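You operate a simulated robot arm through the tools that you are given. There is no shell and no other tool. Be economical: measure what you need, move in short steps, check, and stop when the job is done.

The job below is to be done with a simulated robot arm. You get a single attempt, and the scene is never put back.

TASK
Check the pan's sugar for metal, then wipe and stow the bar.
Fine: lid off to the bench first; stir with the bar in the stand till filings show; push the bar into the red wiper, draw it out, stand it in the steel holder; leave the other bar, lid and pan alone.
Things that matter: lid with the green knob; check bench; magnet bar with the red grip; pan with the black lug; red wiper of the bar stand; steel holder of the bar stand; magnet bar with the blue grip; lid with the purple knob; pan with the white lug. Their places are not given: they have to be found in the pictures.

The check looks at the end state, three seconds after you hand in, the way a careful person would. Anything else that was tipped, shoved, dropped, spilled or broken makes it a failure. Lids that push on must go on centred and level and be pressed home; caps that screw on are set level and turned clockwise until they are tight.

THE ROBOT
A 7-joint arm with a two-finger parallel gripper, fixed in place. Base frame: the origin is at the foot of the arm, x ahead of it, y to its left, z up. Readings come in mm, degrees, newtons and seconds.
With the tool pointing down near the work surface it reaches from about 240 to 620 mm from the base axis. Its first joint turns from -66.0 to 66.0 degrees. Payload 2.6 kg.
The TCP is the grasp point between the finger pads, 30 mm short of the fingertips. In the tool frame z runs along the fingers and y along their closing line. The gripper opens to 94 mm. The fingers are 28 mm wide and 10 mm thick; the gripper's body (50 by 96 mm) begins 55 mm behind the TCP.
Orientation is that of the tool frame in the base frame, as [roll, pitch, yaw] about the fixed x, y, z axes, in that order (R = Rz(yaw) Ry(pitch) Rx(roll)). With the fingers straight down and closing along the base's y, the tool's x points along the base's -x, its y along +y and its z along -z.

THE INTERFACE
- The arm moves only by the tool step_arm. Its argument "rows" is a list of rows, each a list of 3 entries, a list of its own where there are three numbers: the turn, a rotation vector about the base's x, y, z in units of 4 degrees (1.0 is 4 degrees), then the shift along the base's x, y, z in units of 25 mm (1.0 is 25 mm), then the opening, from 0 (shut) to 1 (fully open). In form: [[[wx, wy, wz], [tx, ty, tz], gripper], ...]. A call has 1 to 8 rows; each row shifts and turns the commanded pose from where the row before left it. A call with a number of a shift or a turn outside -1 to 1 is refused whole. Rows are played at 5 a second. More than 50 mm and 8.6 degrees between two rows, or a gripper value outside its range, and nothing of the call is played. Where a pose cannot be reached the arm comes as near as it can. A force on the tool above 40 N (or 10 N above the force at the start of the call, whichever is more), or a blocked arm, ends the call early, and 0.2 s more pass. Each finger travels about 72 mm/s and halts on what it meets, pressing with about 35 N; the grip force reading is that of the motor and also rises with nothing between the fingers. The clock runs only during rows and for 0.2 s after the last one: add rows that do not move to give the fingers time. It gives the time, the measured TCP pose, the force on the tool (base axes), the opening and the grip force at its end, in the units of the frame above (readings bear some noise), and new pictures: "pictures" is both (left out), scene, wrist or none.
- Cameras (640 x 400 px; columns grow to the right, rows downward): "scene" is fixed at [5.6, 413, 535.8]; the picture's right is [-0.97, -0.26, 0.00], its down [-0.19, 0.71, -0.68] and it looks along [0.18, -0.66, -0.73] (base axes); focal length 214 px, centre (320, 200). "wrist" rides on the gripper at [-37, 0, -58] in the tool frame; the picture's right is [0.00, -1.00, 0.00], its down [0.97, 0.00, -0.24] and it looks along [0.24, 0.00, 0.97] (tool axes); focal length 218 px, centre (320, 200).
- pixel_to_xyz(camera, pixels): for up to 12 pixels [column, row] of the newest picture of that camera ("zoom" is the newest enlarged one), the place [x, y, z] in the base frame of the surface seen there, good to about 2 mm, but the place of the scene camera against the robot may be out by one fixed shift of up to 25 mm in any direction. No time passes.
- zoom(camera, box): a new picture of the part [left, top, right, bottom] of that camera's present view, enlarged. No time passes.
- finish_job(): hands the job in; it is judged then, once.

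Work in short steps. Measure before you move; look again where a grasp or a placing could have gone wrong, and mend it. You have 80 turns and 120 pictures in all, those below and enlarged ones among them. Open the gripper and draw the arm clear of the work before you hand the job in, unless the task says otherwise; then end with one line.

The tools are called after "Request:" as a command line: name --argument value ..., lists and objects as JSON in quotes. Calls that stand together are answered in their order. step_arm: Moves the arm, as the interface text tells. Its arguments: {"type":"object","properties":{"rows":{"type":"array","items":{"type":"array"}},"pictures":{"type":"string","enum":["both","scene","wrist","none"]}},"required":["rows"]} The other tools are called the same way: pixel_to_xyz (camera, pixels) gives the place of the surface under pixels of a picture; zoom (camera, box) takes an enlarged picture of a part of a camera's view; finish_job () hands the job in.

At the start:

```text
time: 0.0
position: [321.9, 164.3, 367.5]
tool_rot: [-180.0, 0.0, -179.9]
ft_force: [-0.9, 1.0, -0.2]
grip_width: 94.1
gripper_force: 0.1
```

scene: 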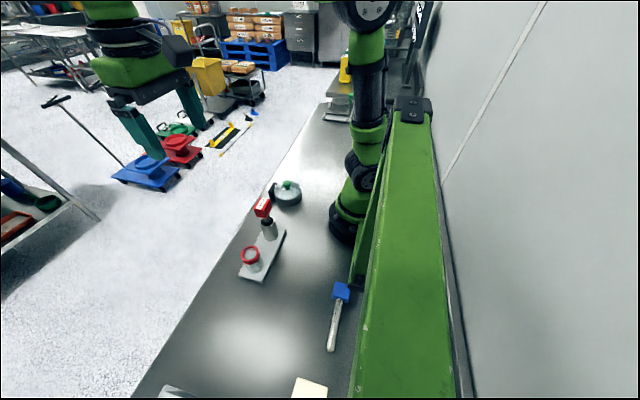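
wrist: 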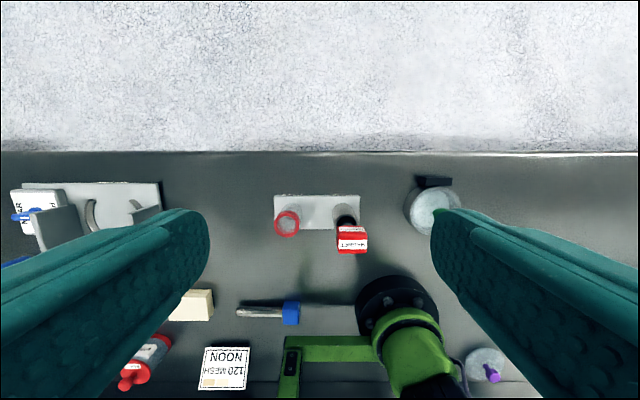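

The wrist picture shows the stand at (318,212), pan with black lug at (432,205), blue bar at (270,312), purple-knob lid at (487,365). I zoom in and measure.

Request:
zoom --camera "wrist" --box '[240, 160, 500, 320]'

Request:
zoom --camera "scene" --box '[200, 160, 360, 290]'

Request:
pixel_to_xyz --camera "wrist" --pixels '[[432, 180], [440, 212], [425, 212], [352, 244], [345, 218], [287, 224], [318, 212], [276, 228], [358, 200], [290, 313], [245, 312], [400, 250]]'

```text
2.46 times, centred on (370, 240) of wrist
```

zoom: 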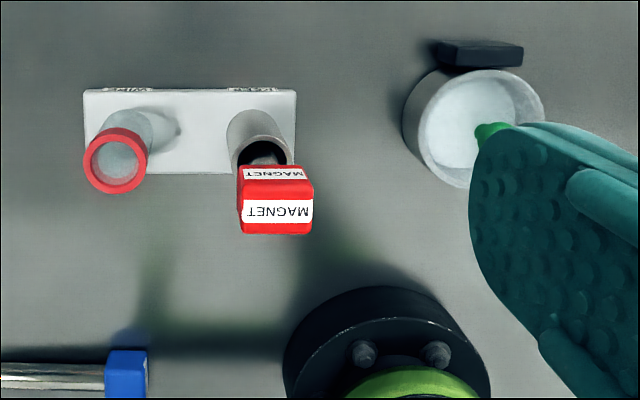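

```text
3.08 times, centred on (280, 225) of scene
```

zoom: 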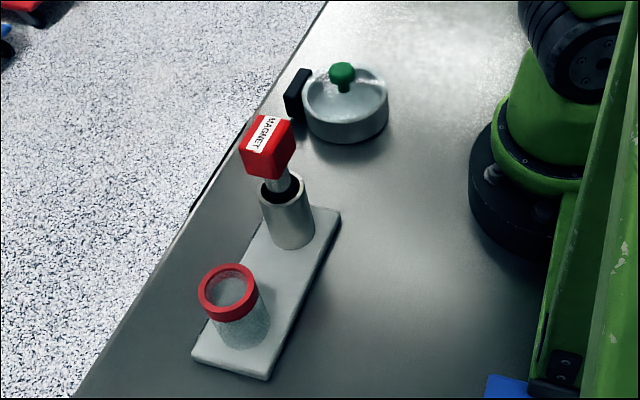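

```text
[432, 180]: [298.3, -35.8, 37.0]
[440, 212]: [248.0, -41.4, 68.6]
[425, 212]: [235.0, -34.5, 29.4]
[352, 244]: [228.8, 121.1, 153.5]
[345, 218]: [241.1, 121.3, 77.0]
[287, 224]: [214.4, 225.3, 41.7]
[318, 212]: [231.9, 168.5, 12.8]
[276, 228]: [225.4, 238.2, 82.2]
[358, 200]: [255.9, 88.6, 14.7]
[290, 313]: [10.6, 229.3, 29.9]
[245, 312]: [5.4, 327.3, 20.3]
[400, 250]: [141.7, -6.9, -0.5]
```

I look at the left part and the lower right, where the rest of the things are.

Request:
zoom --camera "wrist" --box '[0, 160, 260, 400]'

Request:
zoom --camera "scene" --box '[120, 260, 380, 400]'

Request:
pixel_to_xyz --camera "wrist" --pixels '[[40, 190], [150, 190], [90, 210], [50, 230], [140, 210], [30, 215], [195, 305], [225, 365], [150, 350], [130, 380], [487, 365], [492, 375]]'

```text
1.67 times, centred on (130, 280) of wrist
```

zoom: 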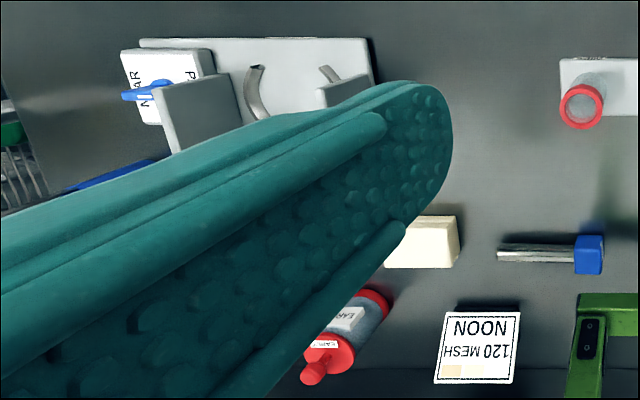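

```text
2.46 times, centred on (250, 330) of scene
```

zoom: 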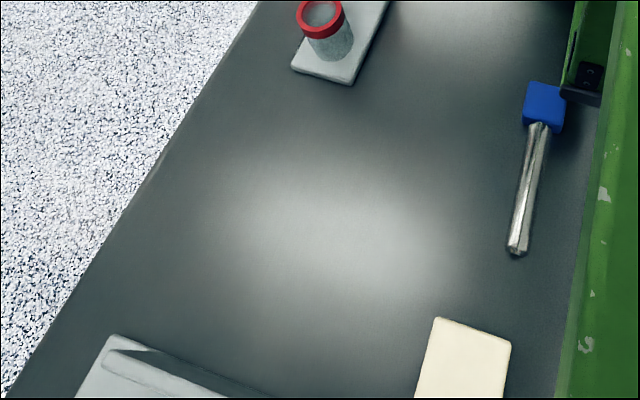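

```text
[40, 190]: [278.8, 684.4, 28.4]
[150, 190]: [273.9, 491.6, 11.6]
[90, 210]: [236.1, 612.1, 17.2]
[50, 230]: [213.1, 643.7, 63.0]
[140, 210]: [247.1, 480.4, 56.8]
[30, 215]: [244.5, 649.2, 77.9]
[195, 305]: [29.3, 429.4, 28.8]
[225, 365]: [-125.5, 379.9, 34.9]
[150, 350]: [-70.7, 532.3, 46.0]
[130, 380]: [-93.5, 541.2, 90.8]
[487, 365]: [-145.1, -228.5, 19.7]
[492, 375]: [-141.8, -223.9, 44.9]
```

I move toward the pan (roughly (240,-42)) at height to view it better.

Request:
step_arm --rows '[[[0, 0, 0], [0, -1, 0], 1], [[0, 0, 0], [0, -1, 0], 1], [[0, 0, 0], [0, -1, 0], 1], [[0, 0, 0], [0, -1, 0], 1], [[0, 0, 0], [0, -1, 0], 1], [[0, 0, 0], [0, -1, -0.6], 1], [[0, 0, 0], [0, -1, -0.6], 1], [[0, 0, 0], [0, -1, -0.6], 1]]' --pictures "wrist"

```text
time: 1.8
position: [323.3, -37.1, 321.8]
tool_rot: [179.9, -0.1, -179.9]
ft_force: [0.9, 0.5, -0.2]
grip_width: 94.2
gripper_force: 0.0
```

wrist: 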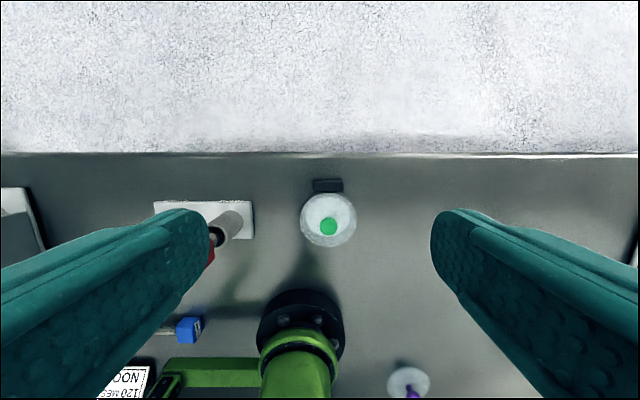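

Pan is centred near (328,220), knob (328,226). Measuring rim, knob, and bench edge.

Request:
zoom --camera "wrist" --box '[270, 160, 390, 260]'

Request:
pixel_to_xyz --camera "wrist" --pixels '[[328, 226], [321, 226], [335, 226], [328, 219], [328, 235], [303, 215], [355, 215], [328, 197], [328, 242], [328, 183], [328, 162], [400, 220]]'

```text
4.00 times, centred on (330, 210) of wrist
```

zoom: 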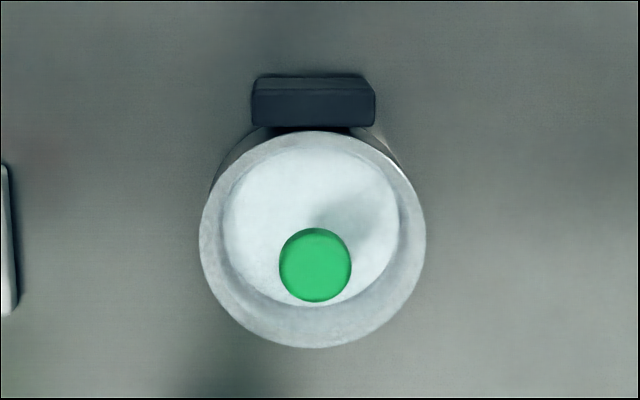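

```text
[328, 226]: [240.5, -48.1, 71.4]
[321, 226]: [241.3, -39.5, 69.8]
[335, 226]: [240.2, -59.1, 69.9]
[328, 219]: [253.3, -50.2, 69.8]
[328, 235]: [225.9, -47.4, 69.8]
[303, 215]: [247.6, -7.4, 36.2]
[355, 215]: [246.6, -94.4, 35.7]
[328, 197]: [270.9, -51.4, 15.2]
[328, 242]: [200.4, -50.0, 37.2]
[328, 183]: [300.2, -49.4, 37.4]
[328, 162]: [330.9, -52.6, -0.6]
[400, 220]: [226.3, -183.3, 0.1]
```

Check the inside depth of the lid/pan.

Request:
pixel_to_xyz --camera "zoom" --pixels '[[312, 160], [260, 180], [370, 200], [380, 260], [250, 260], [315, 305], [315, 330], [312, 142], [215, 230], [412, 230], [265, 100], [360, 100]]'

Request:
zoom --camera "scene" --box '[260, 170, 320, 215]'

```text
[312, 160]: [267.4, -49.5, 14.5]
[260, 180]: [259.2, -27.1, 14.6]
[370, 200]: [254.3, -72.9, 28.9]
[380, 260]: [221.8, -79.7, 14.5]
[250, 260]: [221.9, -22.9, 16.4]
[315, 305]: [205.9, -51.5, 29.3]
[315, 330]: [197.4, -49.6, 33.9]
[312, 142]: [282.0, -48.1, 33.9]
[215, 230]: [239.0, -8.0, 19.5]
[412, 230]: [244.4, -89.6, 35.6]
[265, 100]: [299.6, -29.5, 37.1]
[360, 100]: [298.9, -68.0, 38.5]
```

```text
8.89 times, centred on (290, 192) of scene
```

zoom: 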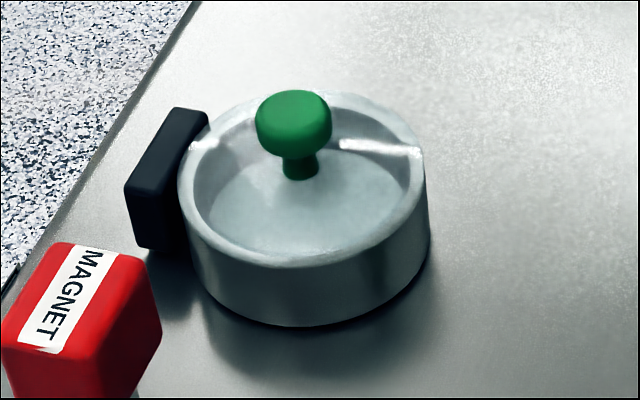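

The lid seems to be clear glass at the rim (z≈37) with a green knob up to z≈70, centre about (241,-49). I move above it first.

Request:
step_arm --rows '[[[0, 0, 0], [-0.82, -0.12, -0.9], 1], [[0, 0, 0], [-0.82, -0.12, -0.9], 1], [[0, 0, 0], [-0.82, -0.12, -0.9], 1], [[0, 0, 0], [-0.82, -0.12, -0.9], 1], [[0, 0, 0], [0, 0, -0.9], 1], [[0, 0, 0], [0, 0, -0.9], 1], [[0, 0, 0], [0, 0, -0.9], 1], [[0, 0, 0], [0, 0, 0], 1]]' --pictures "both"

```text
time: 3.6
position: [237.9, -49.5, 163.4]
tool_rot: [180.0, 0.0, 179.9]
ft_force: [-0.4, -0.1, 0.2]
grip_width: 94.0
gripper_force: 0.0
```

scene: 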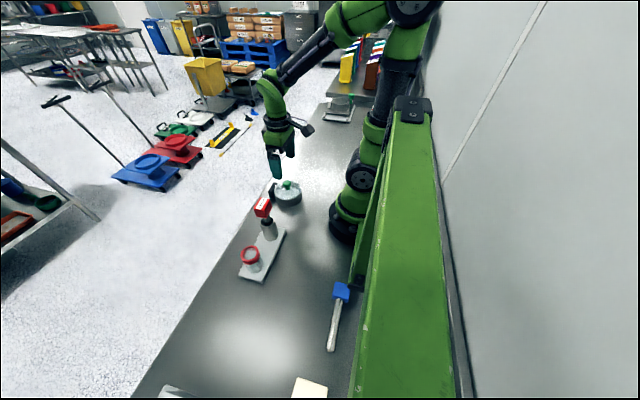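
wrist: 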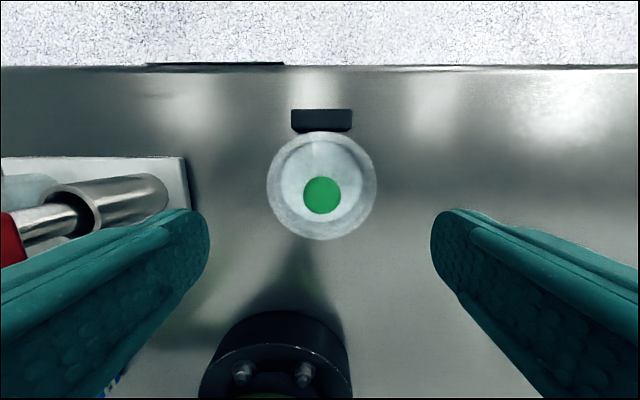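

Re-measure knob from the closer view.

Request:
pixel_to_xyz --camera "wrist" --pixels '[[322, 195], [304, 195], [340, 195], [322, 178], [322, 212], [268, 187], [376, 187], [322, 238], [320, 75], [500, 200], [500, 100], [600, 150]]'

Request:
zoom --camera "wrist" --box '[250, 90, 390, 250]'

```text
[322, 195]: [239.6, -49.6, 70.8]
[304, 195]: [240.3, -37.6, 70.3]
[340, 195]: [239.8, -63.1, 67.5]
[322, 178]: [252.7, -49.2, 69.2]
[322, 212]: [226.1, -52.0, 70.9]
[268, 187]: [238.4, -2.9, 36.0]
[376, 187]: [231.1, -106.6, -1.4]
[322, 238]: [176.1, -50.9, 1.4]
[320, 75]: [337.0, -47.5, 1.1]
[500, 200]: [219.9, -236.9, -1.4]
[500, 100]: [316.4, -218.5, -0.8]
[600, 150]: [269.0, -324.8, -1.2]
```

```text
2.50 times, centred on (320, 170) of wrist
```

zoom: 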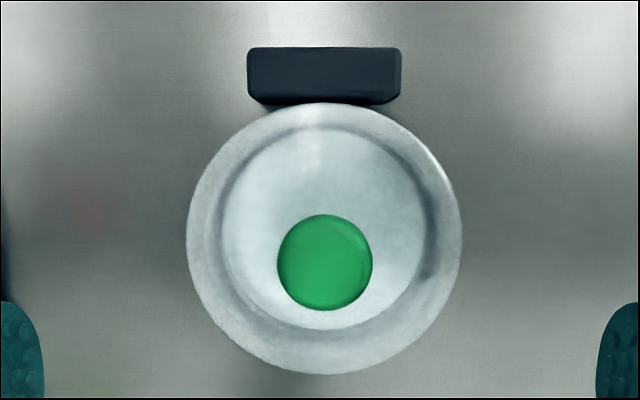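

Knob centre (239.5,-50), about 26 mm wide. Descend to z≈76 and close.

Request:
step_arm --rows '[[[0, 0, 0], [0.04, 0, -0.88], 0.7], [[0, 0, 0], [0.02, 0, -0.88], 0.6], [[0, 0, 0], [0, 0, -0.88], 0.6], [[0, 0, 0], [0, 0, -0.86], 0.6], [[0, 0, 0], [0, 0, 0], 0.2], [[0, 0, 0], [0, 0, 0], 0.15], [[0, 0, 0], [0, 0, 0], 0.1], [[0, 0, 0], [0, 0, 0], 0.1]]' --pictures "wrist"

```text
time: 5.4
position: [243.7, -49.2, 77.2]
tool_rot: [179.9, 0.0, 180.0]
ft_force: [0.2, 0.2, -0.2]
grip_width: 26.8
gripper_force: 35.4
```

wrist: 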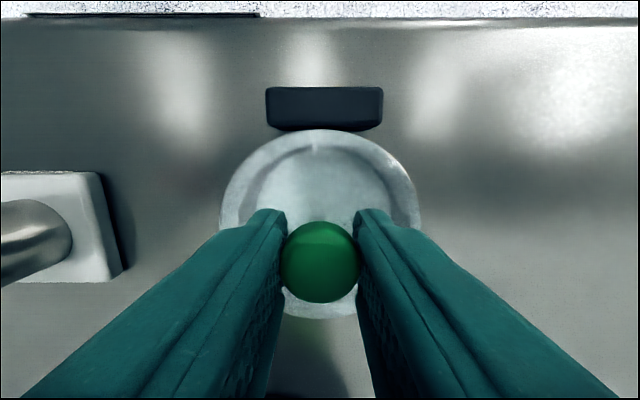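

Gripped (26.8 mm). Lift straight up slowly.

Request:
step_arm --rows '[[[0, 0, 0], [0, 0, 0.2], 0.1], [[0, 0, 0], [0, 0, 0.4], 0.1], [[0, 0, 0], [0, 0, 0.8], 0.1], [[0, 0, 0], [0, 0, 1], 0.1], [[0, 0, 0], [0, 0, 1], 0.1], [[0, 0, 0], [0, 0, 0], 0.1]]' --pictures "both"

```text
time: 6.8
position: [243.2, -46.3, 165.0]
tool_rot: [-180.0, -0.1, 179.9]
ft_force: [0.1, -0.4, -0.7]
grip_width: 26.8
gripper_force: 35.1
```

scene: 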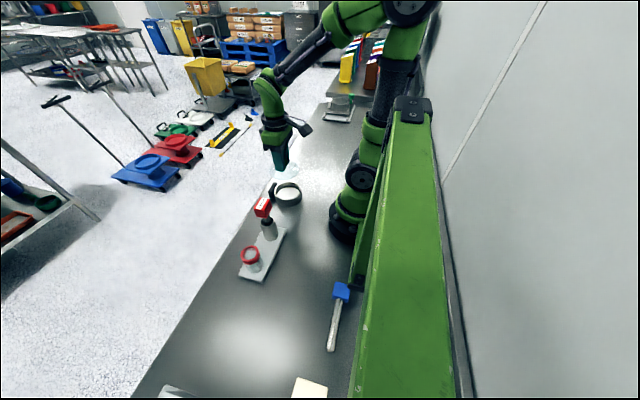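
wrist: 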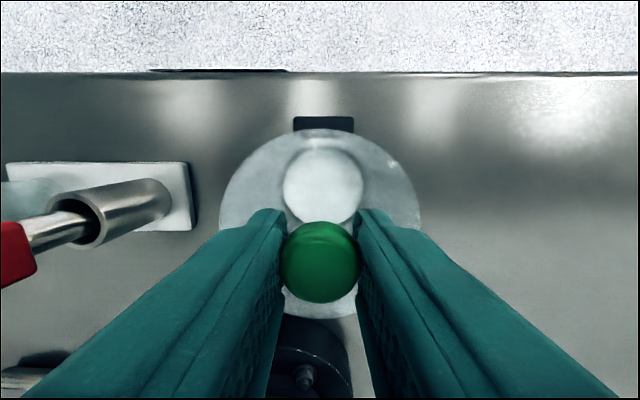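

Lid is off and held. Carry to about (250,-190) over clear bench.

Request:
step_arm --rows '[[[0, 0, 0], [0, -0.95, 0], 0.1], [[0, 0, 0], [0, -0.95, 0], 0.1], [[0, 0, 0], [0, -0.95, 0], 0.1], [[0, 0, 0], [0.1, -0.95, -0.4], 0.1], [[0, 0, 0], [0.1, -0.95, -0.8], 0.1], [[0, 0, 0], [0.1, -0.95, -0.8], 0.1], [[0, 0, 0], [0, 0, -0.8], 0.1], [[0, 0, 0], [0, 0, -0.6], 0.1]]' --pictures "wrist"

Request:
zoom --camera "scene" --box '[230, 130, 350, 230]'

```text
time: 8.6
position: [250.4, -190.2, 77.0]
tool_rot: [-180.0, 0.0, -180.0]
ft_force: [0.2, 0.0, -1.1]
grip_width: 26.5
gripper_force: 35.1
```

wrist: 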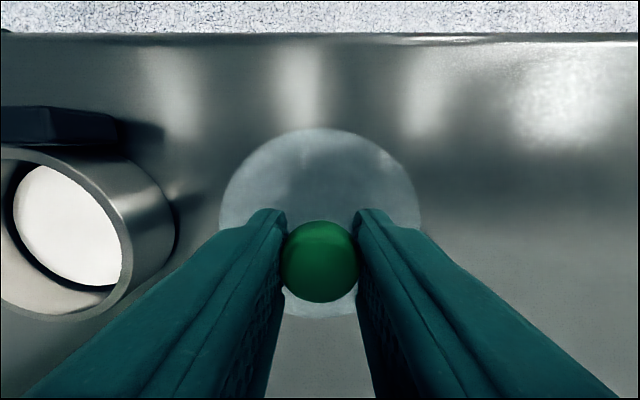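

```text
4.00 times, centred on (290, 180) of scene
```

zoom: 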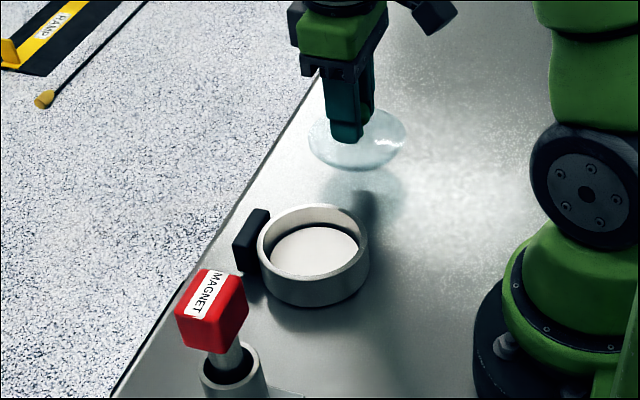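

Lower with small steps toward contact with the bench (expected TCP z≈40).

Request:
step_arm --rows '[[[0, 0, 0], [0, 0, -0.5], 0.1], [[0, 0, 0], [0, 0, -0.5], 0.1], [[0, 0, 0], [0, 0, -0.2], 0.1], [[0, 0, 0], [0, 0, -0.1], 0.1], [[0, 0, 0], [0, 0, -0.06], 0.1], [[0, 0, 0], [0, 0, 0], 0.1]]' --pictures "none"

```text
time: 9.4
position: [248.4, -191.6, 49.3]
tool_rot: [179.9, 0.1, 179.8]
ft_force: [-0.8, 2.3, 10.0]
grip_width: 26.4
gripper_force: 35.0
stopped in row 4: the force on the tool passed its limit (the readings are from after the stop); the commanded pose is now the measured one
```

Contact at TCP z≈49 (lid has a plug beneath). Look before releasing.

Request:
step_arm --rows '[[[0, 0, 0], [0, 0, 0], 0.1], [[0, 0, 0], [0, 0, 0], 0.1]]' --pictures "both"

Request:
zoom --camera "scene" --box '[240, 130, 340, 210]'

```text
time: 10.1
position: [249.1, -191.1, 48.9]
tool_rot: [179.9, 0.2, 179.8]
ft_force: [-2.8, 1.0, 13.4]
grip_width: 26.7
gripper_force: 35.3
```

scene: 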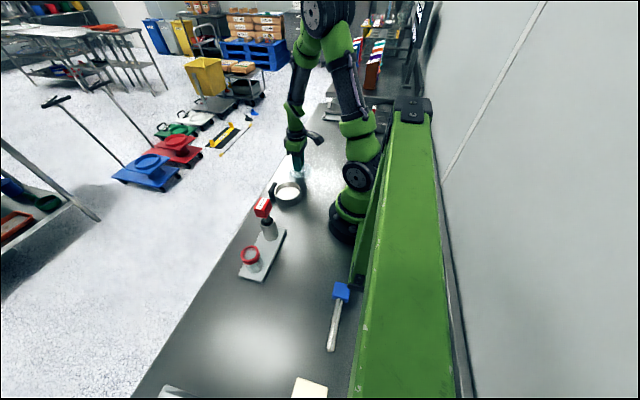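
wrist: 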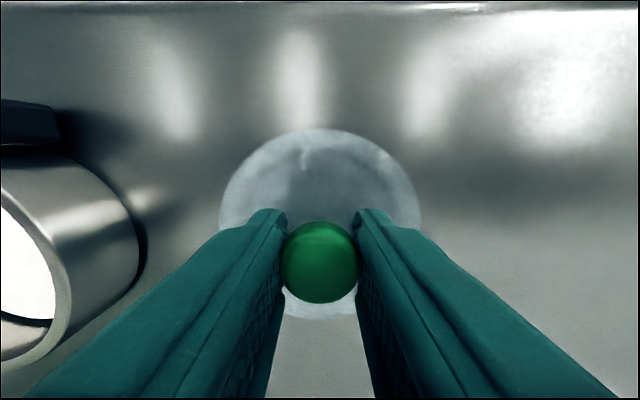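

```text
5.00 times, centred on (290, 170) of scene
```

zoom: 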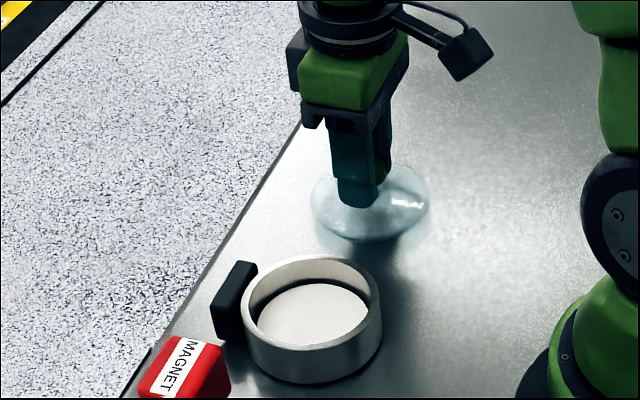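

Lid is resting flat on the bench. Release and rise.

Request:
step_arm --rows '[[[0, 0, 0], [0, 0, 0], 0.35], [[0, 0, 0], [0, 0, 0], 0.6], [[0, 0, 0], [0, 0, 0], 0.6], [[0, 0, 0], [0, 0, 0.6], 0.6], [[0, 0, 0], [0, 0, 1], 0.6], [[0, 0, 0], [0, 0, 1], 0.6], [[0, 0, 0], [0, 0, 1], 0.6], [[0, 0, 0], [0, 0, 1], 0.6]]' --pictures "both"

Request:
pixel_to_xyz --camera "wrist" --pixels '[[320, 200]]'

```text
time: 11.8
position: [248.3, -192.1, 164.4]
tool_rot: [-180.0, 0.0, 179.8]
ft_force: [0.9, -0.1, 0.6]
grip_width: 56.6
gripper_force: 0.0
```

scene: 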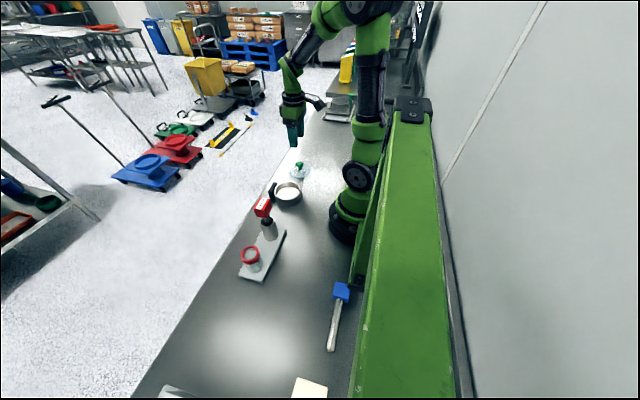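
wrist: 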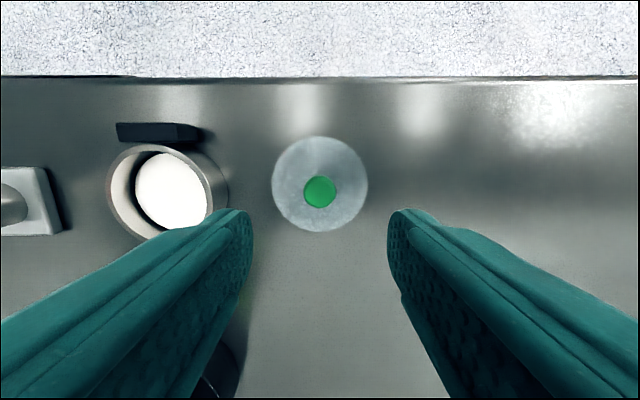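

```text
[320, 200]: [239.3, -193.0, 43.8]
```

Lid is well placed (knob top z≈44). Now rise and traverse to view the stand.

Request:
step_arm --rows '[[[0, 0, 0], [0, 0, 1], 1], [[0, 0, 0], [0, 0.3, 1], 1], [[0, 0, 0], [0, 1, 1], 1], [[0, 0, 0], [0, 1, 1], 1], [[0, 0, 0], [0, 1, 1], 1], [[0, 0, 0], [0.3, 1, 1], 1], [[0, 0, 0], [0.3, 1, 0], 1], [[0, 0, 0], [0.3, 1, 0], 1]]' --pictures "none"

Request:
step_arm --rows '[[[0, 0, 0], [0, 1, 0], 1], [[0, 0, 0], [0, 1, 0], 1], [[0, 0, 0], [0, 1, 0], 1], [[0, 0, 0], [0, 1, 0], 1], [[0, 0, 0], [0, 1, 0], 1], [[0, 0, 0], [0, 1, 0], 1], [[0, 0, 0], [0, 0.6, 0], 1], [[0, 0, 0], [0, 0, 0], 1]]' --pictures "wrist"

```text
time: 13.7
position: [273.7, -33.0, 312.4]
tool_rot: [180.0, 0.1, 179.8]
ft_force: [1.3, 0.2, 0.5]
grip_width: 93.8
gripper_force: 0.2
```

```text
time: 15.4
position: [272.6, 130.4, 314.6]
tool_rot: [179.9, 0.1, 179.8]
ft_force: [0.0, 0.1, 0.0]
grip_width: 93.9
gripper_force: 0.0
```

wrist: 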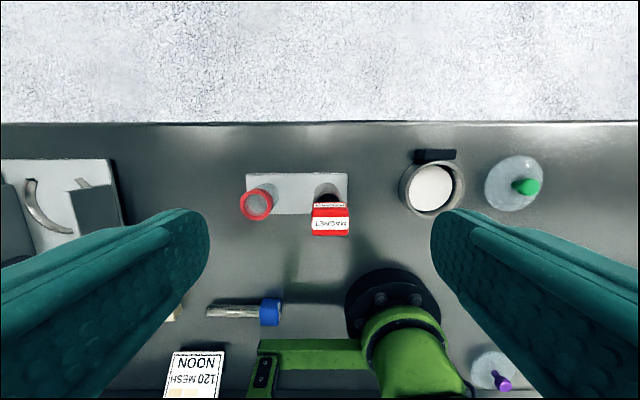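

Request:
zoom --camera "wrist" --box '[230, 160, 374, 250]'

Request:
pixel_to_xyz --camera "zoom" --pixels '[[363, 300], [520, 300], [440, 260], [440, 330], [363, 210], [515, 210], [380, 130], [500, 130], [55, 195], [190, 195], [120, 130], [120, 265]]'

```text
4.44 times, centred on (302, 205) of wrist
```

zoom: 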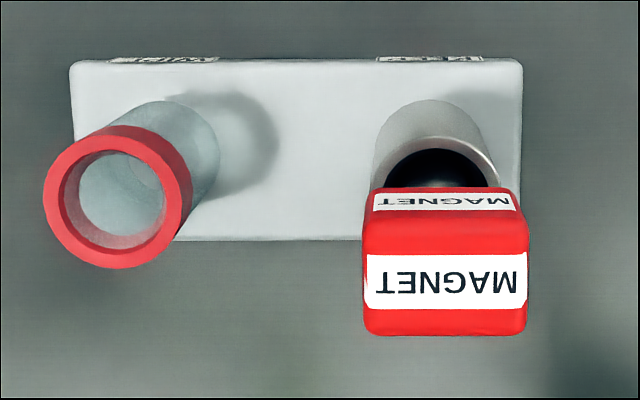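

```text
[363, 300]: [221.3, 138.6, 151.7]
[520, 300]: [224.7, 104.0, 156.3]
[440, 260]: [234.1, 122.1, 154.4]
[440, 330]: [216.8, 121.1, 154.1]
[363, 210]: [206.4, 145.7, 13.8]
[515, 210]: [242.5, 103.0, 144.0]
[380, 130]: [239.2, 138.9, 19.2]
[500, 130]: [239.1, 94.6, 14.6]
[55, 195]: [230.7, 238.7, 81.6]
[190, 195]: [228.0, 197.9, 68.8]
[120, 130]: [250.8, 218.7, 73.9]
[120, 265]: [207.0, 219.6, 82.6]
```

The grip top is at z≈155, y 104–138; I check its lower edge and holder geometry with the scene camera.

Request:
zoom --camera "scene" --box '[230, 180, 310, 290]'

```text
3.64 times, centred on (270, 235) of scene
```

zoom: 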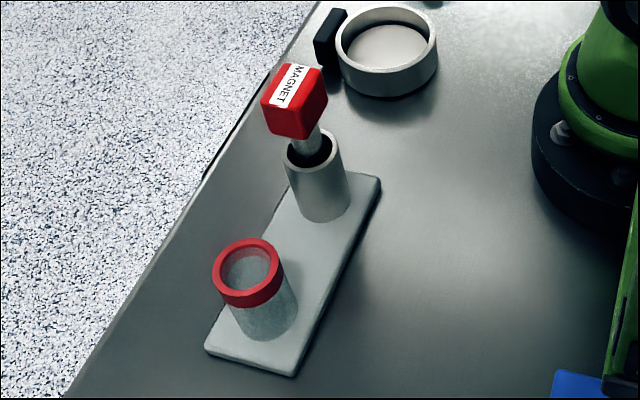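

Request:
pixel_to_xyz --camera "zoom" --pixels '[[295, 75], [280, 105], [285, 128], [298, 132], [315, 125], [308, 145], [316, 136], [342, 155], [322, 200], [286, 155], [248, 240], [248, 300]]'

```text
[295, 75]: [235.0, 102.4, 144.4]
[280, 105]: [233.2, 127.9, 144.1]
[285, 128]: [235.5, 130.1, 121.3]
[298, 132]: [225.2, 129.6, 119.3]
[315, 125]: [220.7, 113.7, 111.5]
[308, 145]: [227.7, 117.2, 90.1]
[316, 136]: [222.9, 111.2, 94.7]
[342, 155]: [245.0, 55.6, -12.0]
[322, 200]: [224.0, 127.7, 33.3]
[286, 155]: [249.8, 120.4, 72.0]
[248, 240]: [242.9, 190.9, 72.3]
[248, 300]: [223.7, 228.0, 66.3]
```

Grip block spans z≈128–155, centre (229.5,121); wiper centre (229,218.5). Move above the grip, then check.

Request:
step_arm --rows '[[[0, 0, 0], [-0.86, -0.19, -0.8], 1], [[0, 0, 0], [-0.86, -0.19, -0.8], 1], [[0, 0, 0], [0, 0, -0.8], 1], [[0, 0, 0], [0, 0, -0.8], 1], [[0, 0, 0], [0, 0, 0], 1], [[0, 0, 0], [0, 0, 0], 1]]' --pictures "wrist"

Request:
pixel_to_xyz --camera "wrist" --pixels '[[320, 200], [320, 225]]'

```text
time: 16.9
position: [229.0, 121.9, 231.9]
tool_rot: [179.9, 0.1, 179.8]
ft_force: [0.8, 0.5, -1.2]
grip_width: 94.0
gripper_force: 0.2
```

wrist: 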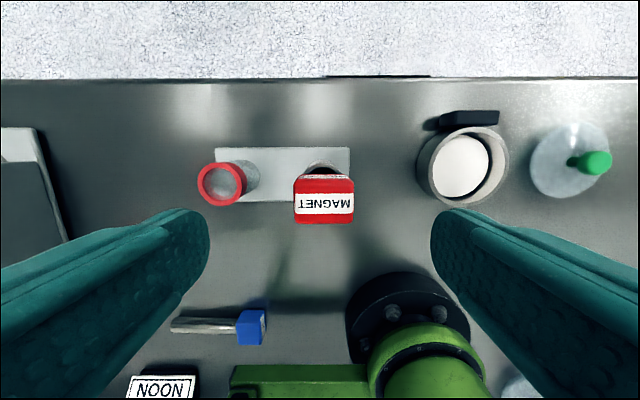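

```text
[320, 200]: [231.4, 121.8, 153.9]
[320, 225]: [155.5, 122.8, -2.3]
```

Block centre col 324 → y≈119.5, x≈230. Shift y −2 and descend to z≈150, then grip.

Request:
step_arm --rows '[[[0, 0, 0], [0.04, -0.08, -0.8], 1], [[0, 0, 0], [0, 0, -0.85], 0.8], [[0, 0, 0], [0, 0, -0.85], 0.7], [[0, 0, 0], [0, 0, -0.8], 0.7], [[0, 0, 0], [0, 0, 0], 0.7], [[0, 0, 0], [0, 0, 0], 0.3], [[0, 0, 0], [0, 0, 0], 0.2], [[0, 0, 0], [0, 0, 0], 0.15]]' --pictures "both"

Request:
zoom --camera "scene" --box '[220, 160, 320, 290]'

```text
time: 18.6
position: [229.8, 120.3, 151.3]
tool_rot: [179.9, 0.0, 179.8]
ft_force: [-1.0, -0.2, 0.2]
grip_width: 44.1
gripper_force: 34.8
```

scene: 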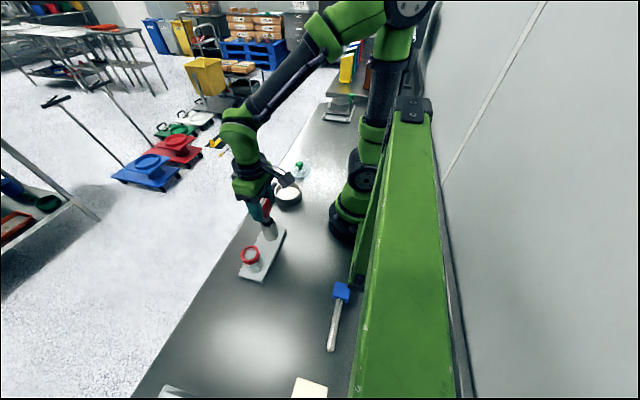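
wrist: 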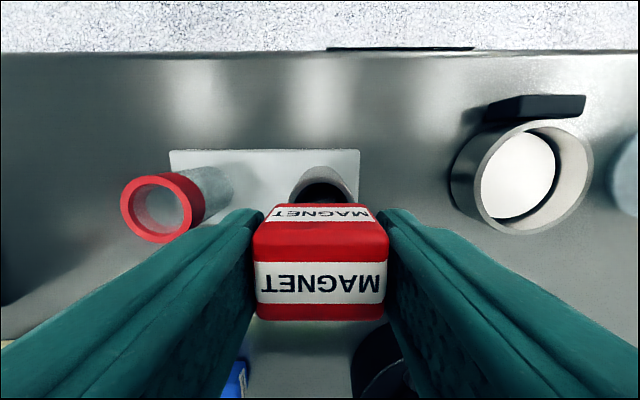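

```text
3.08 times, centred on (270, 225) of scene
```

zoom: 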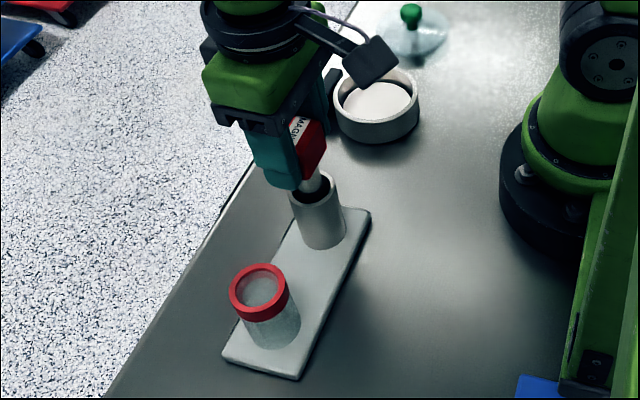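

Gripped at 44 mm, 35 N. Lift straight up and look.

Request:
step_arm --rows '[[[0, 0, 0], [0, 0, 0.3], 0.15], [[0, 0, 0], [0, 0, 0.8], 0.15], [[0, 0, 0], [0, 0, 0.9], 0.15], [[0, 0, 0], [0, 0, 0.9], 0.15], [[0, 0, 0], [0, 0, 0.9], 0.15], [[0, 0, 0], [0, 0, 0.2], 0.15], [[0, 0, 0], [0, 0, 0], 0.15]]' --pictures "both"

Request:
zoom --camera "scene" --box '[210, 130, 330, 280]'

```text
time: 20.2
position: [229.4, 118.5, 251.6]
tool_rot: [179.9, 0.0, 179.7]
ft_force: [-0.6, -0.3, -3.5]
grip_width: 44.0
gripper_force: 34.9
```

scene: 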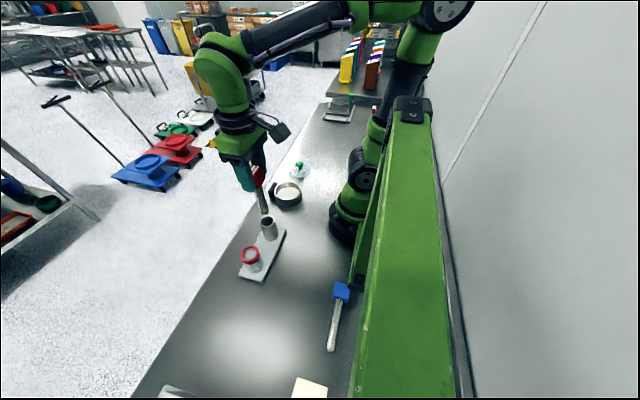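
wrist: 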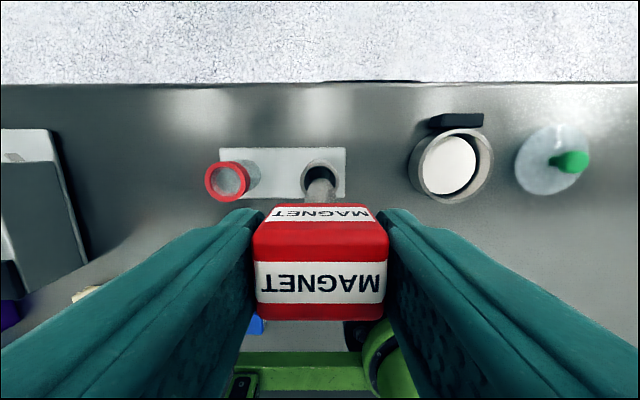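

```text
2.67 times, centred on (270, 205) of scene
```

zoom: 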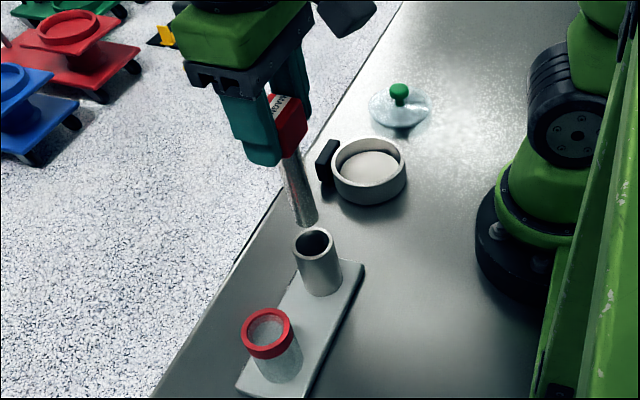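

Bar is clear of the holder. Measure the tip and the holder/pan calibration points.

Request:
pixel_to_xyz --camera "zoom" --pixels '[[308, 218], [300, 190], [294, 165], [285, 140], [313, 232], [330, 246], [298, 250], [316, 258], [244, 330], [292, 330], [337, 170], [404, 165]]'

Request:
pixel_to_xyz --camera "wrist" --pixels '[[320, 185], [319, 172], [319, 163], [303, 178], [336, 178], [320, 194], [206, 182], [249, 182], [227, 163], [227, 201], [450, 163], [320, 290]]'

Request:
zoom --camera "wrist" --box '[200, 130, 360, 230]'

```text
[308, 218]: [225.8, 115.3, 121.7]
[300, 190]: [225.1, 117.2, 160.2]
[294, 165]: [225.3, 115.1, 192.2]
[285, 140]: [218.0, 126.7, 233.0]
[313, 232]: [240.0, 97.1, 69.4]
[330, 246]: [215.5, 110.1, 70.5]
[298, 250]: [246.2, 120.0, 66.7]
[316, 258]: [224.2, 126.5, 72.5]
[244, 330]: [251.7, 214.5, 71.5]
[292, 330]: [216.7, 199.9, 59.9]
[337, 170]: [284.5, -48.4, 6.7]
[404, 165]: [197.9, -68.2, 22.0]
```

```text
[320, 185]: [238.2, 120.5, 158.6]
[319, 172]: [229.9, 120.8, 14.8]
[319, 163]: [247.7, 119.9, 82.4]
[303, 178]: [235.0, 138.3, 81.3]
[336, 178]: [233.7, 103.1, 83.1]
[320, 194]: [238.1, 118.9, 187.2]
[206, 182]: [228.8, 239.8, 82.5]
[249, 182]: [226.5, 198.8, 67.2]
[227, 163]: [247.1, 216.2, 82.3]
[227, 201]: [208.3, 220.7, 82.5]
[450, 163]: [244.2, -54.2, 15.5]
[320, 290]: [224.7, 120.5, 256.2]
```

```text
4.00 times, centred on (280, 180) of wrist
```

zoom: 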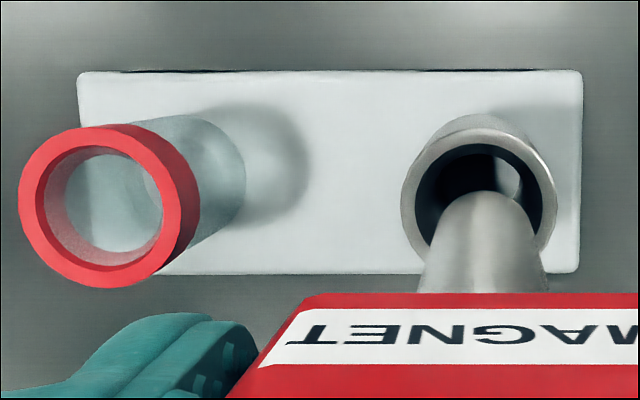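

Tip is about 133 mm below the TCP; bar radius ≈10. Carry it over the pan centre (243,-50).

Request:
step_arm --rows '[[[0, 0, 0], [0.08, -0.96, 0], 0.15], [[0, 0, 0], [0.08, -0.96, 0], 0.15], [[0, 0, 0], [0.08, -0.96, 0], 0.15], [[0, 0, 0], [0.08, -0.96, 0], 0.15], [[0, 0, 0], [0.08, -0.96, 0], 0.15], [[0, 0, 0], [0.08, -0.96, 0], 0.15], [[0, 0, 0], [0.08, -0.96, 0], 0.15], [[0, 0, 0], [0, 0, 0], 0.15]]' --pictures "both"

Request:
zoom --camera "scene" --box '[220, 90, 360, 230]'

```text
time: 22.1
position: [241.1, -46.7, 253.4]
tool_rot: [179.9, 0.1, 179.7]
ft_force: [0.2, 0.3, -2.1]
grip_width: 44.1
gripper_force: 34.9
```

scene: 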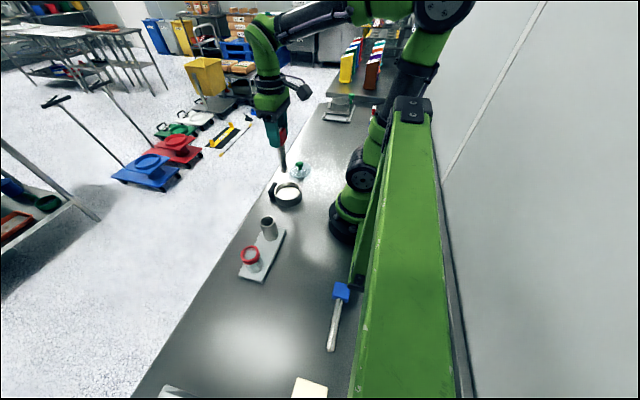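
wrist: 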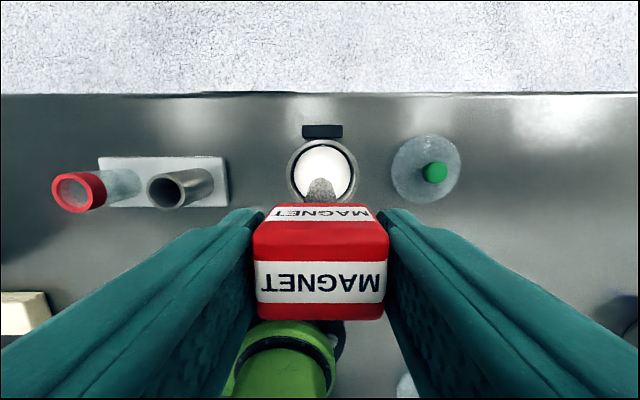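

```text
2.86 times, centred on (290, 160) of scene
```

zoom: 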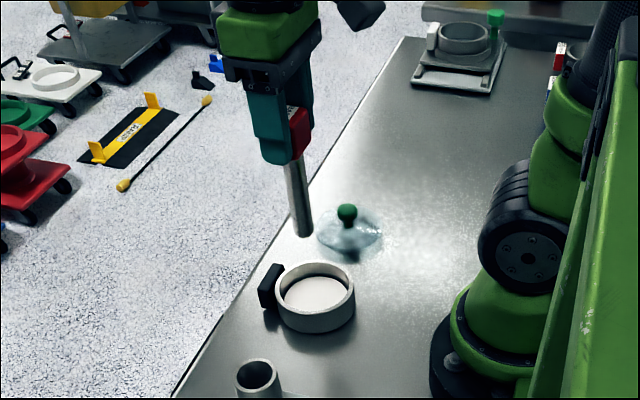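

Descend into the pan: first to z≈160, then small steps.

Request:
step_arm --rows '[[[0, 0, 0], [0.06, -0.06, -0.9], 0.15], [[0, 0, 0], [0, 0, -0.9], 0.15], [[0, 0, 0], [0, 0, -0.9], 0.15], [[0, 0, 0], [0, 0, -0.9], 0.15], [[0, 0, 0], [0, 0, -0.2], 0.15], [[0, 0, 0], [0, 0, 0], 0.15]]' --pictures "wrist"

Request:
zoom --camera "scene" --box '[240, 150, 330, 220]'

```text
time: 23.4
position: [244.7, -49.6, 156.7]
tool_rot: [179.9, 0.0, 179.9]
ft_force: [0.0, 0.0, -3.1]
grip_width: 44.2
gripper_force: 35.1
```

wrist: 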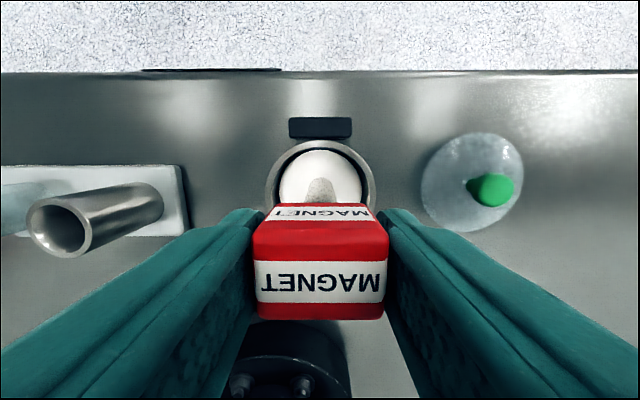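

```text
5.71 times, centred on (285, 185) of scene
```

zoom: 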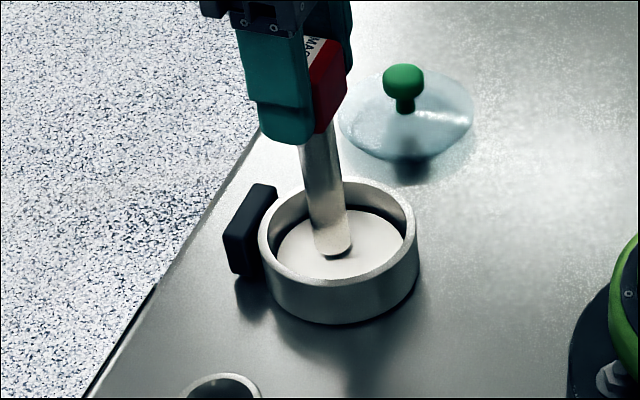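

Tip is just above the sugar, centred. Lower in small steps.

Request:
step_arm --rows '[[[0, 0, 0], [0, 0, -0.16], 0.15], [[0, 0, 0], [0, 0, -0.14], 0.15], [[0, 0, 0], [0, 0, -0.12], 0.15], [[0, 0, 0], [0, 0, -0.1], 0.15], [[0, 0, 0], [0, 0, 0], 0.15]]' --pictures "none"

Request:
zoom --camera "scene" --box '[240, 150, 330, 220]'

```text
time: 24.6
position: [246.2, -50.0, 143.0]
tool_rot: [179.9, 0.2, 179.7]
ft_force: [-0.2, -0.9, -2.4]
grip_width: 43.8
gripper_force: 35.6
```

```text
5.71 times, centred on (285, 185) of scene
```

zoom: 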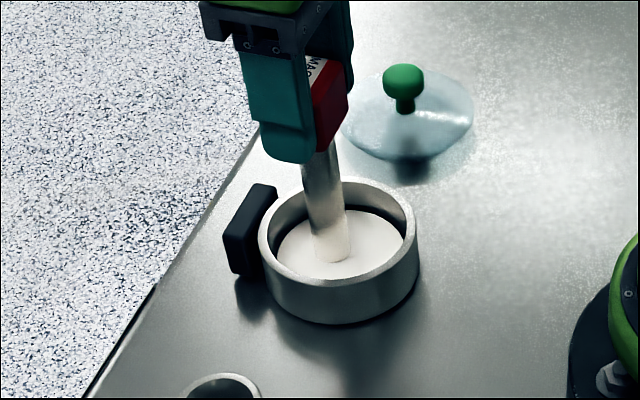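

The bar is in the sugar with no contact force. Stir a circle of about 12 mm.

Request:
step_arm --rows '[[[0, 0, 0], [0, 0.48, 0], 0.15], [[0, 0, 0], [0.32, -0.16, 0], 0.15], [[0, 0, 0], [0.08, -0.32, 0], 0.15], [[0, 0, 0], [-0.08, -0.32, 0], 0.15], [[0, 0, 0], [-0.32, -0.16, 0], 0.15], [[0, 0, 0], [-0.32, 0.16, 0], 0.15], [[0, 0, 0], [-0.08, 0.32, 0], 0.15], [[0, 0, 0], [0.08, 0.32, 0], 0.15]]' --pictures "none"

Request:
zoom --camera "scene" --box '[240, 150, 330, 220]'

```text
time: 26.4
position: [236.6, -42.3, 142.3]
tool_rot: [179.9, 0.2, 179.8]
ft_force: [-0.2, 0.3, -2.8]
grip_width: 44.2
gripper_force: 35.1
```

```text
5.71 times, centred on (285, 185) of scene
```

zoom: 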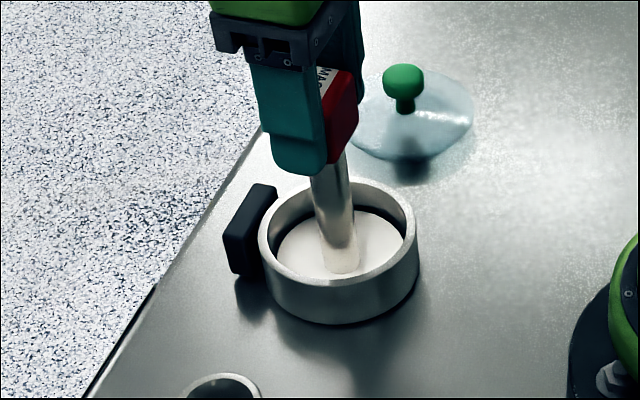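

No filings visible yet. Go about 2.5 mm deeper and stir on with two more circles.

Request:
step_arm --rows '[[[0, 0, 0], [0.32, 0.16, -0.1], 0.15], [[0, 0, 0], [0.32, -0.16, 0], 0.15], [[0, 0, 0], [0.08, -0.32, 0], 0.15], [[0, 0, 0], [-0.08, -0.32, 0], 0.15], [[0, 0, 0], [-0.32, -0.16, 0], 0.15], [[0, 0, 0], [-0.32, 0.16, 0], 0.15], [[0, 0, 0], [-0.08, 0.32, 0], 0.15], [[0, 0, 0], [0.08, 0.32, 0], 0.15]]' --pictures "none"

Request:
step_arm --rows '[[[0, 0, 0], [0.32, 0.16, 0], 0.15], [[0, 0, 0], [0.4, -0.16, 0], 0.15], [[0, 0, 0], [0.08, -0.32, 0], 0.15], [[0, 0, 0], [-0.08, -0.4, 0], 0.15], [[0, 0, 0], [-0.4, -0.16, 0], 0.15], [[0, 0, 0], [-0.32, 0.16, 0], 0.15], [[0, 0, 0], [-0.08, 0.4, 0], 0.15], [[0, 0, 0], [0.08, 0.32, 0], 0.15]]' --pictures "none"

Request:
zoom --camera "scene" --box '[240, 150, 330, 220]'

```text
time: 28.2
position: [235.9, -42.4, 142.0]
tool_rot: [179.9, 0.1, 179.9]
ft_force: [0.1, 0.0, -3.1]
grip_width: 44.1
gripper_force: 35.0
```

```text
time: 30.1
position: [238.2, -41.2, 140.4]
tool_rot: [179.9, 0.1, 179.8]
ft_force: [-1.1, -3.2, 7.5]
grip_width: 44.1
gripper_force: 35.1
```

```text
5.71 times, centred on (285, 185) of scene
```

zoom: 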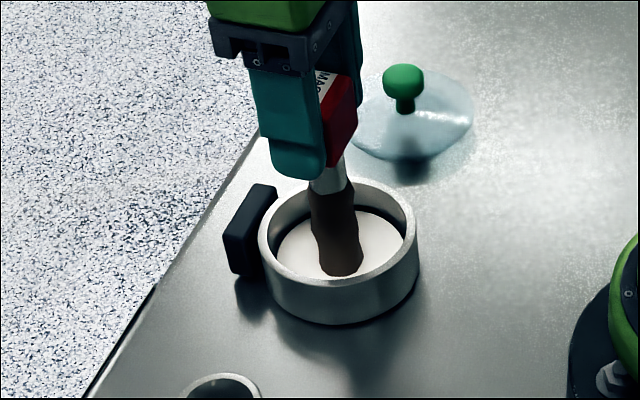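

Filings now coat the bar dark. Centre it and raise straight up.

Request:
step_arm --rows '[[[0, 0, 0], [0, 0, 0.15], 0.15], [[0, 0, 0], [0.2, -0.2, 0.4], 0.15], [[0, 0, 0], [0, 0, 0.8], 0.15], [[0, 0, 0], [0, 0, 0.8], 0.15], [[0, 0, 0], [0, 0, 0.9], 0.15], [[0, 0, 0], [0, 0, 0.9], 0.15], [[0, 0, 0], [0, 0, 0.6], 0.15], [[0, 0, 0], [0, 0, 0], 0.15]]' --pictures "both"

Request:
zoom --camera "scene" --box '[220, 90, 360, 230]'

```text
time: 31.9
position: [239.9, -45.7, 255.2]
tool_rot: [179.9, 0.1, 179.8]
ft_force: [0.0, 0.2, -3.2]
grip_width: 44.3
gripper_force: 35.1
```

scene: 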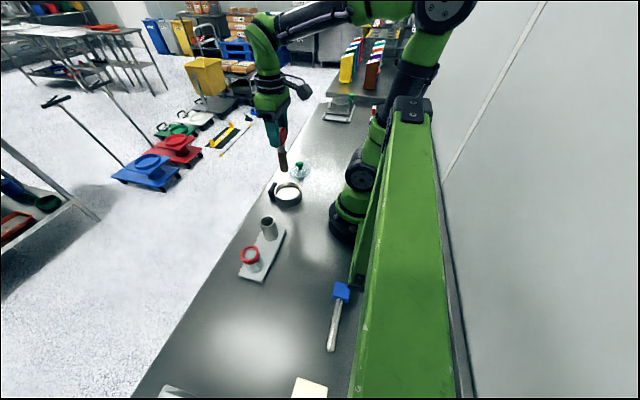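
wrist: 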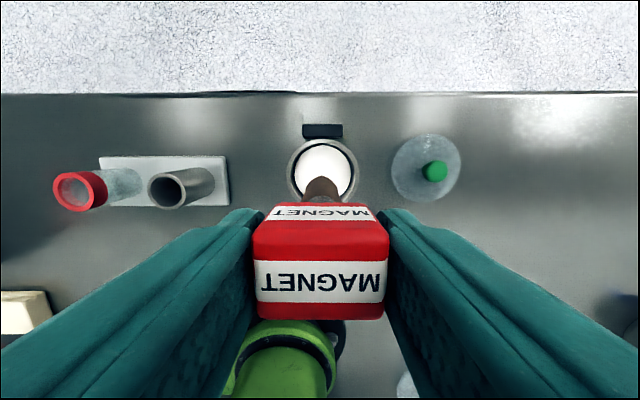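

```text
2.86 times, centred on (290, 160) of scene
```

zoom: 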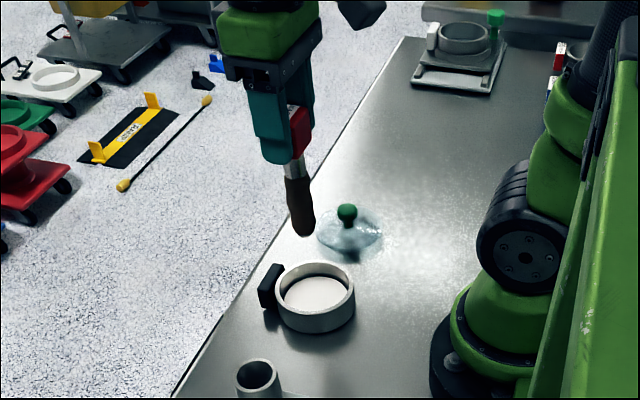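

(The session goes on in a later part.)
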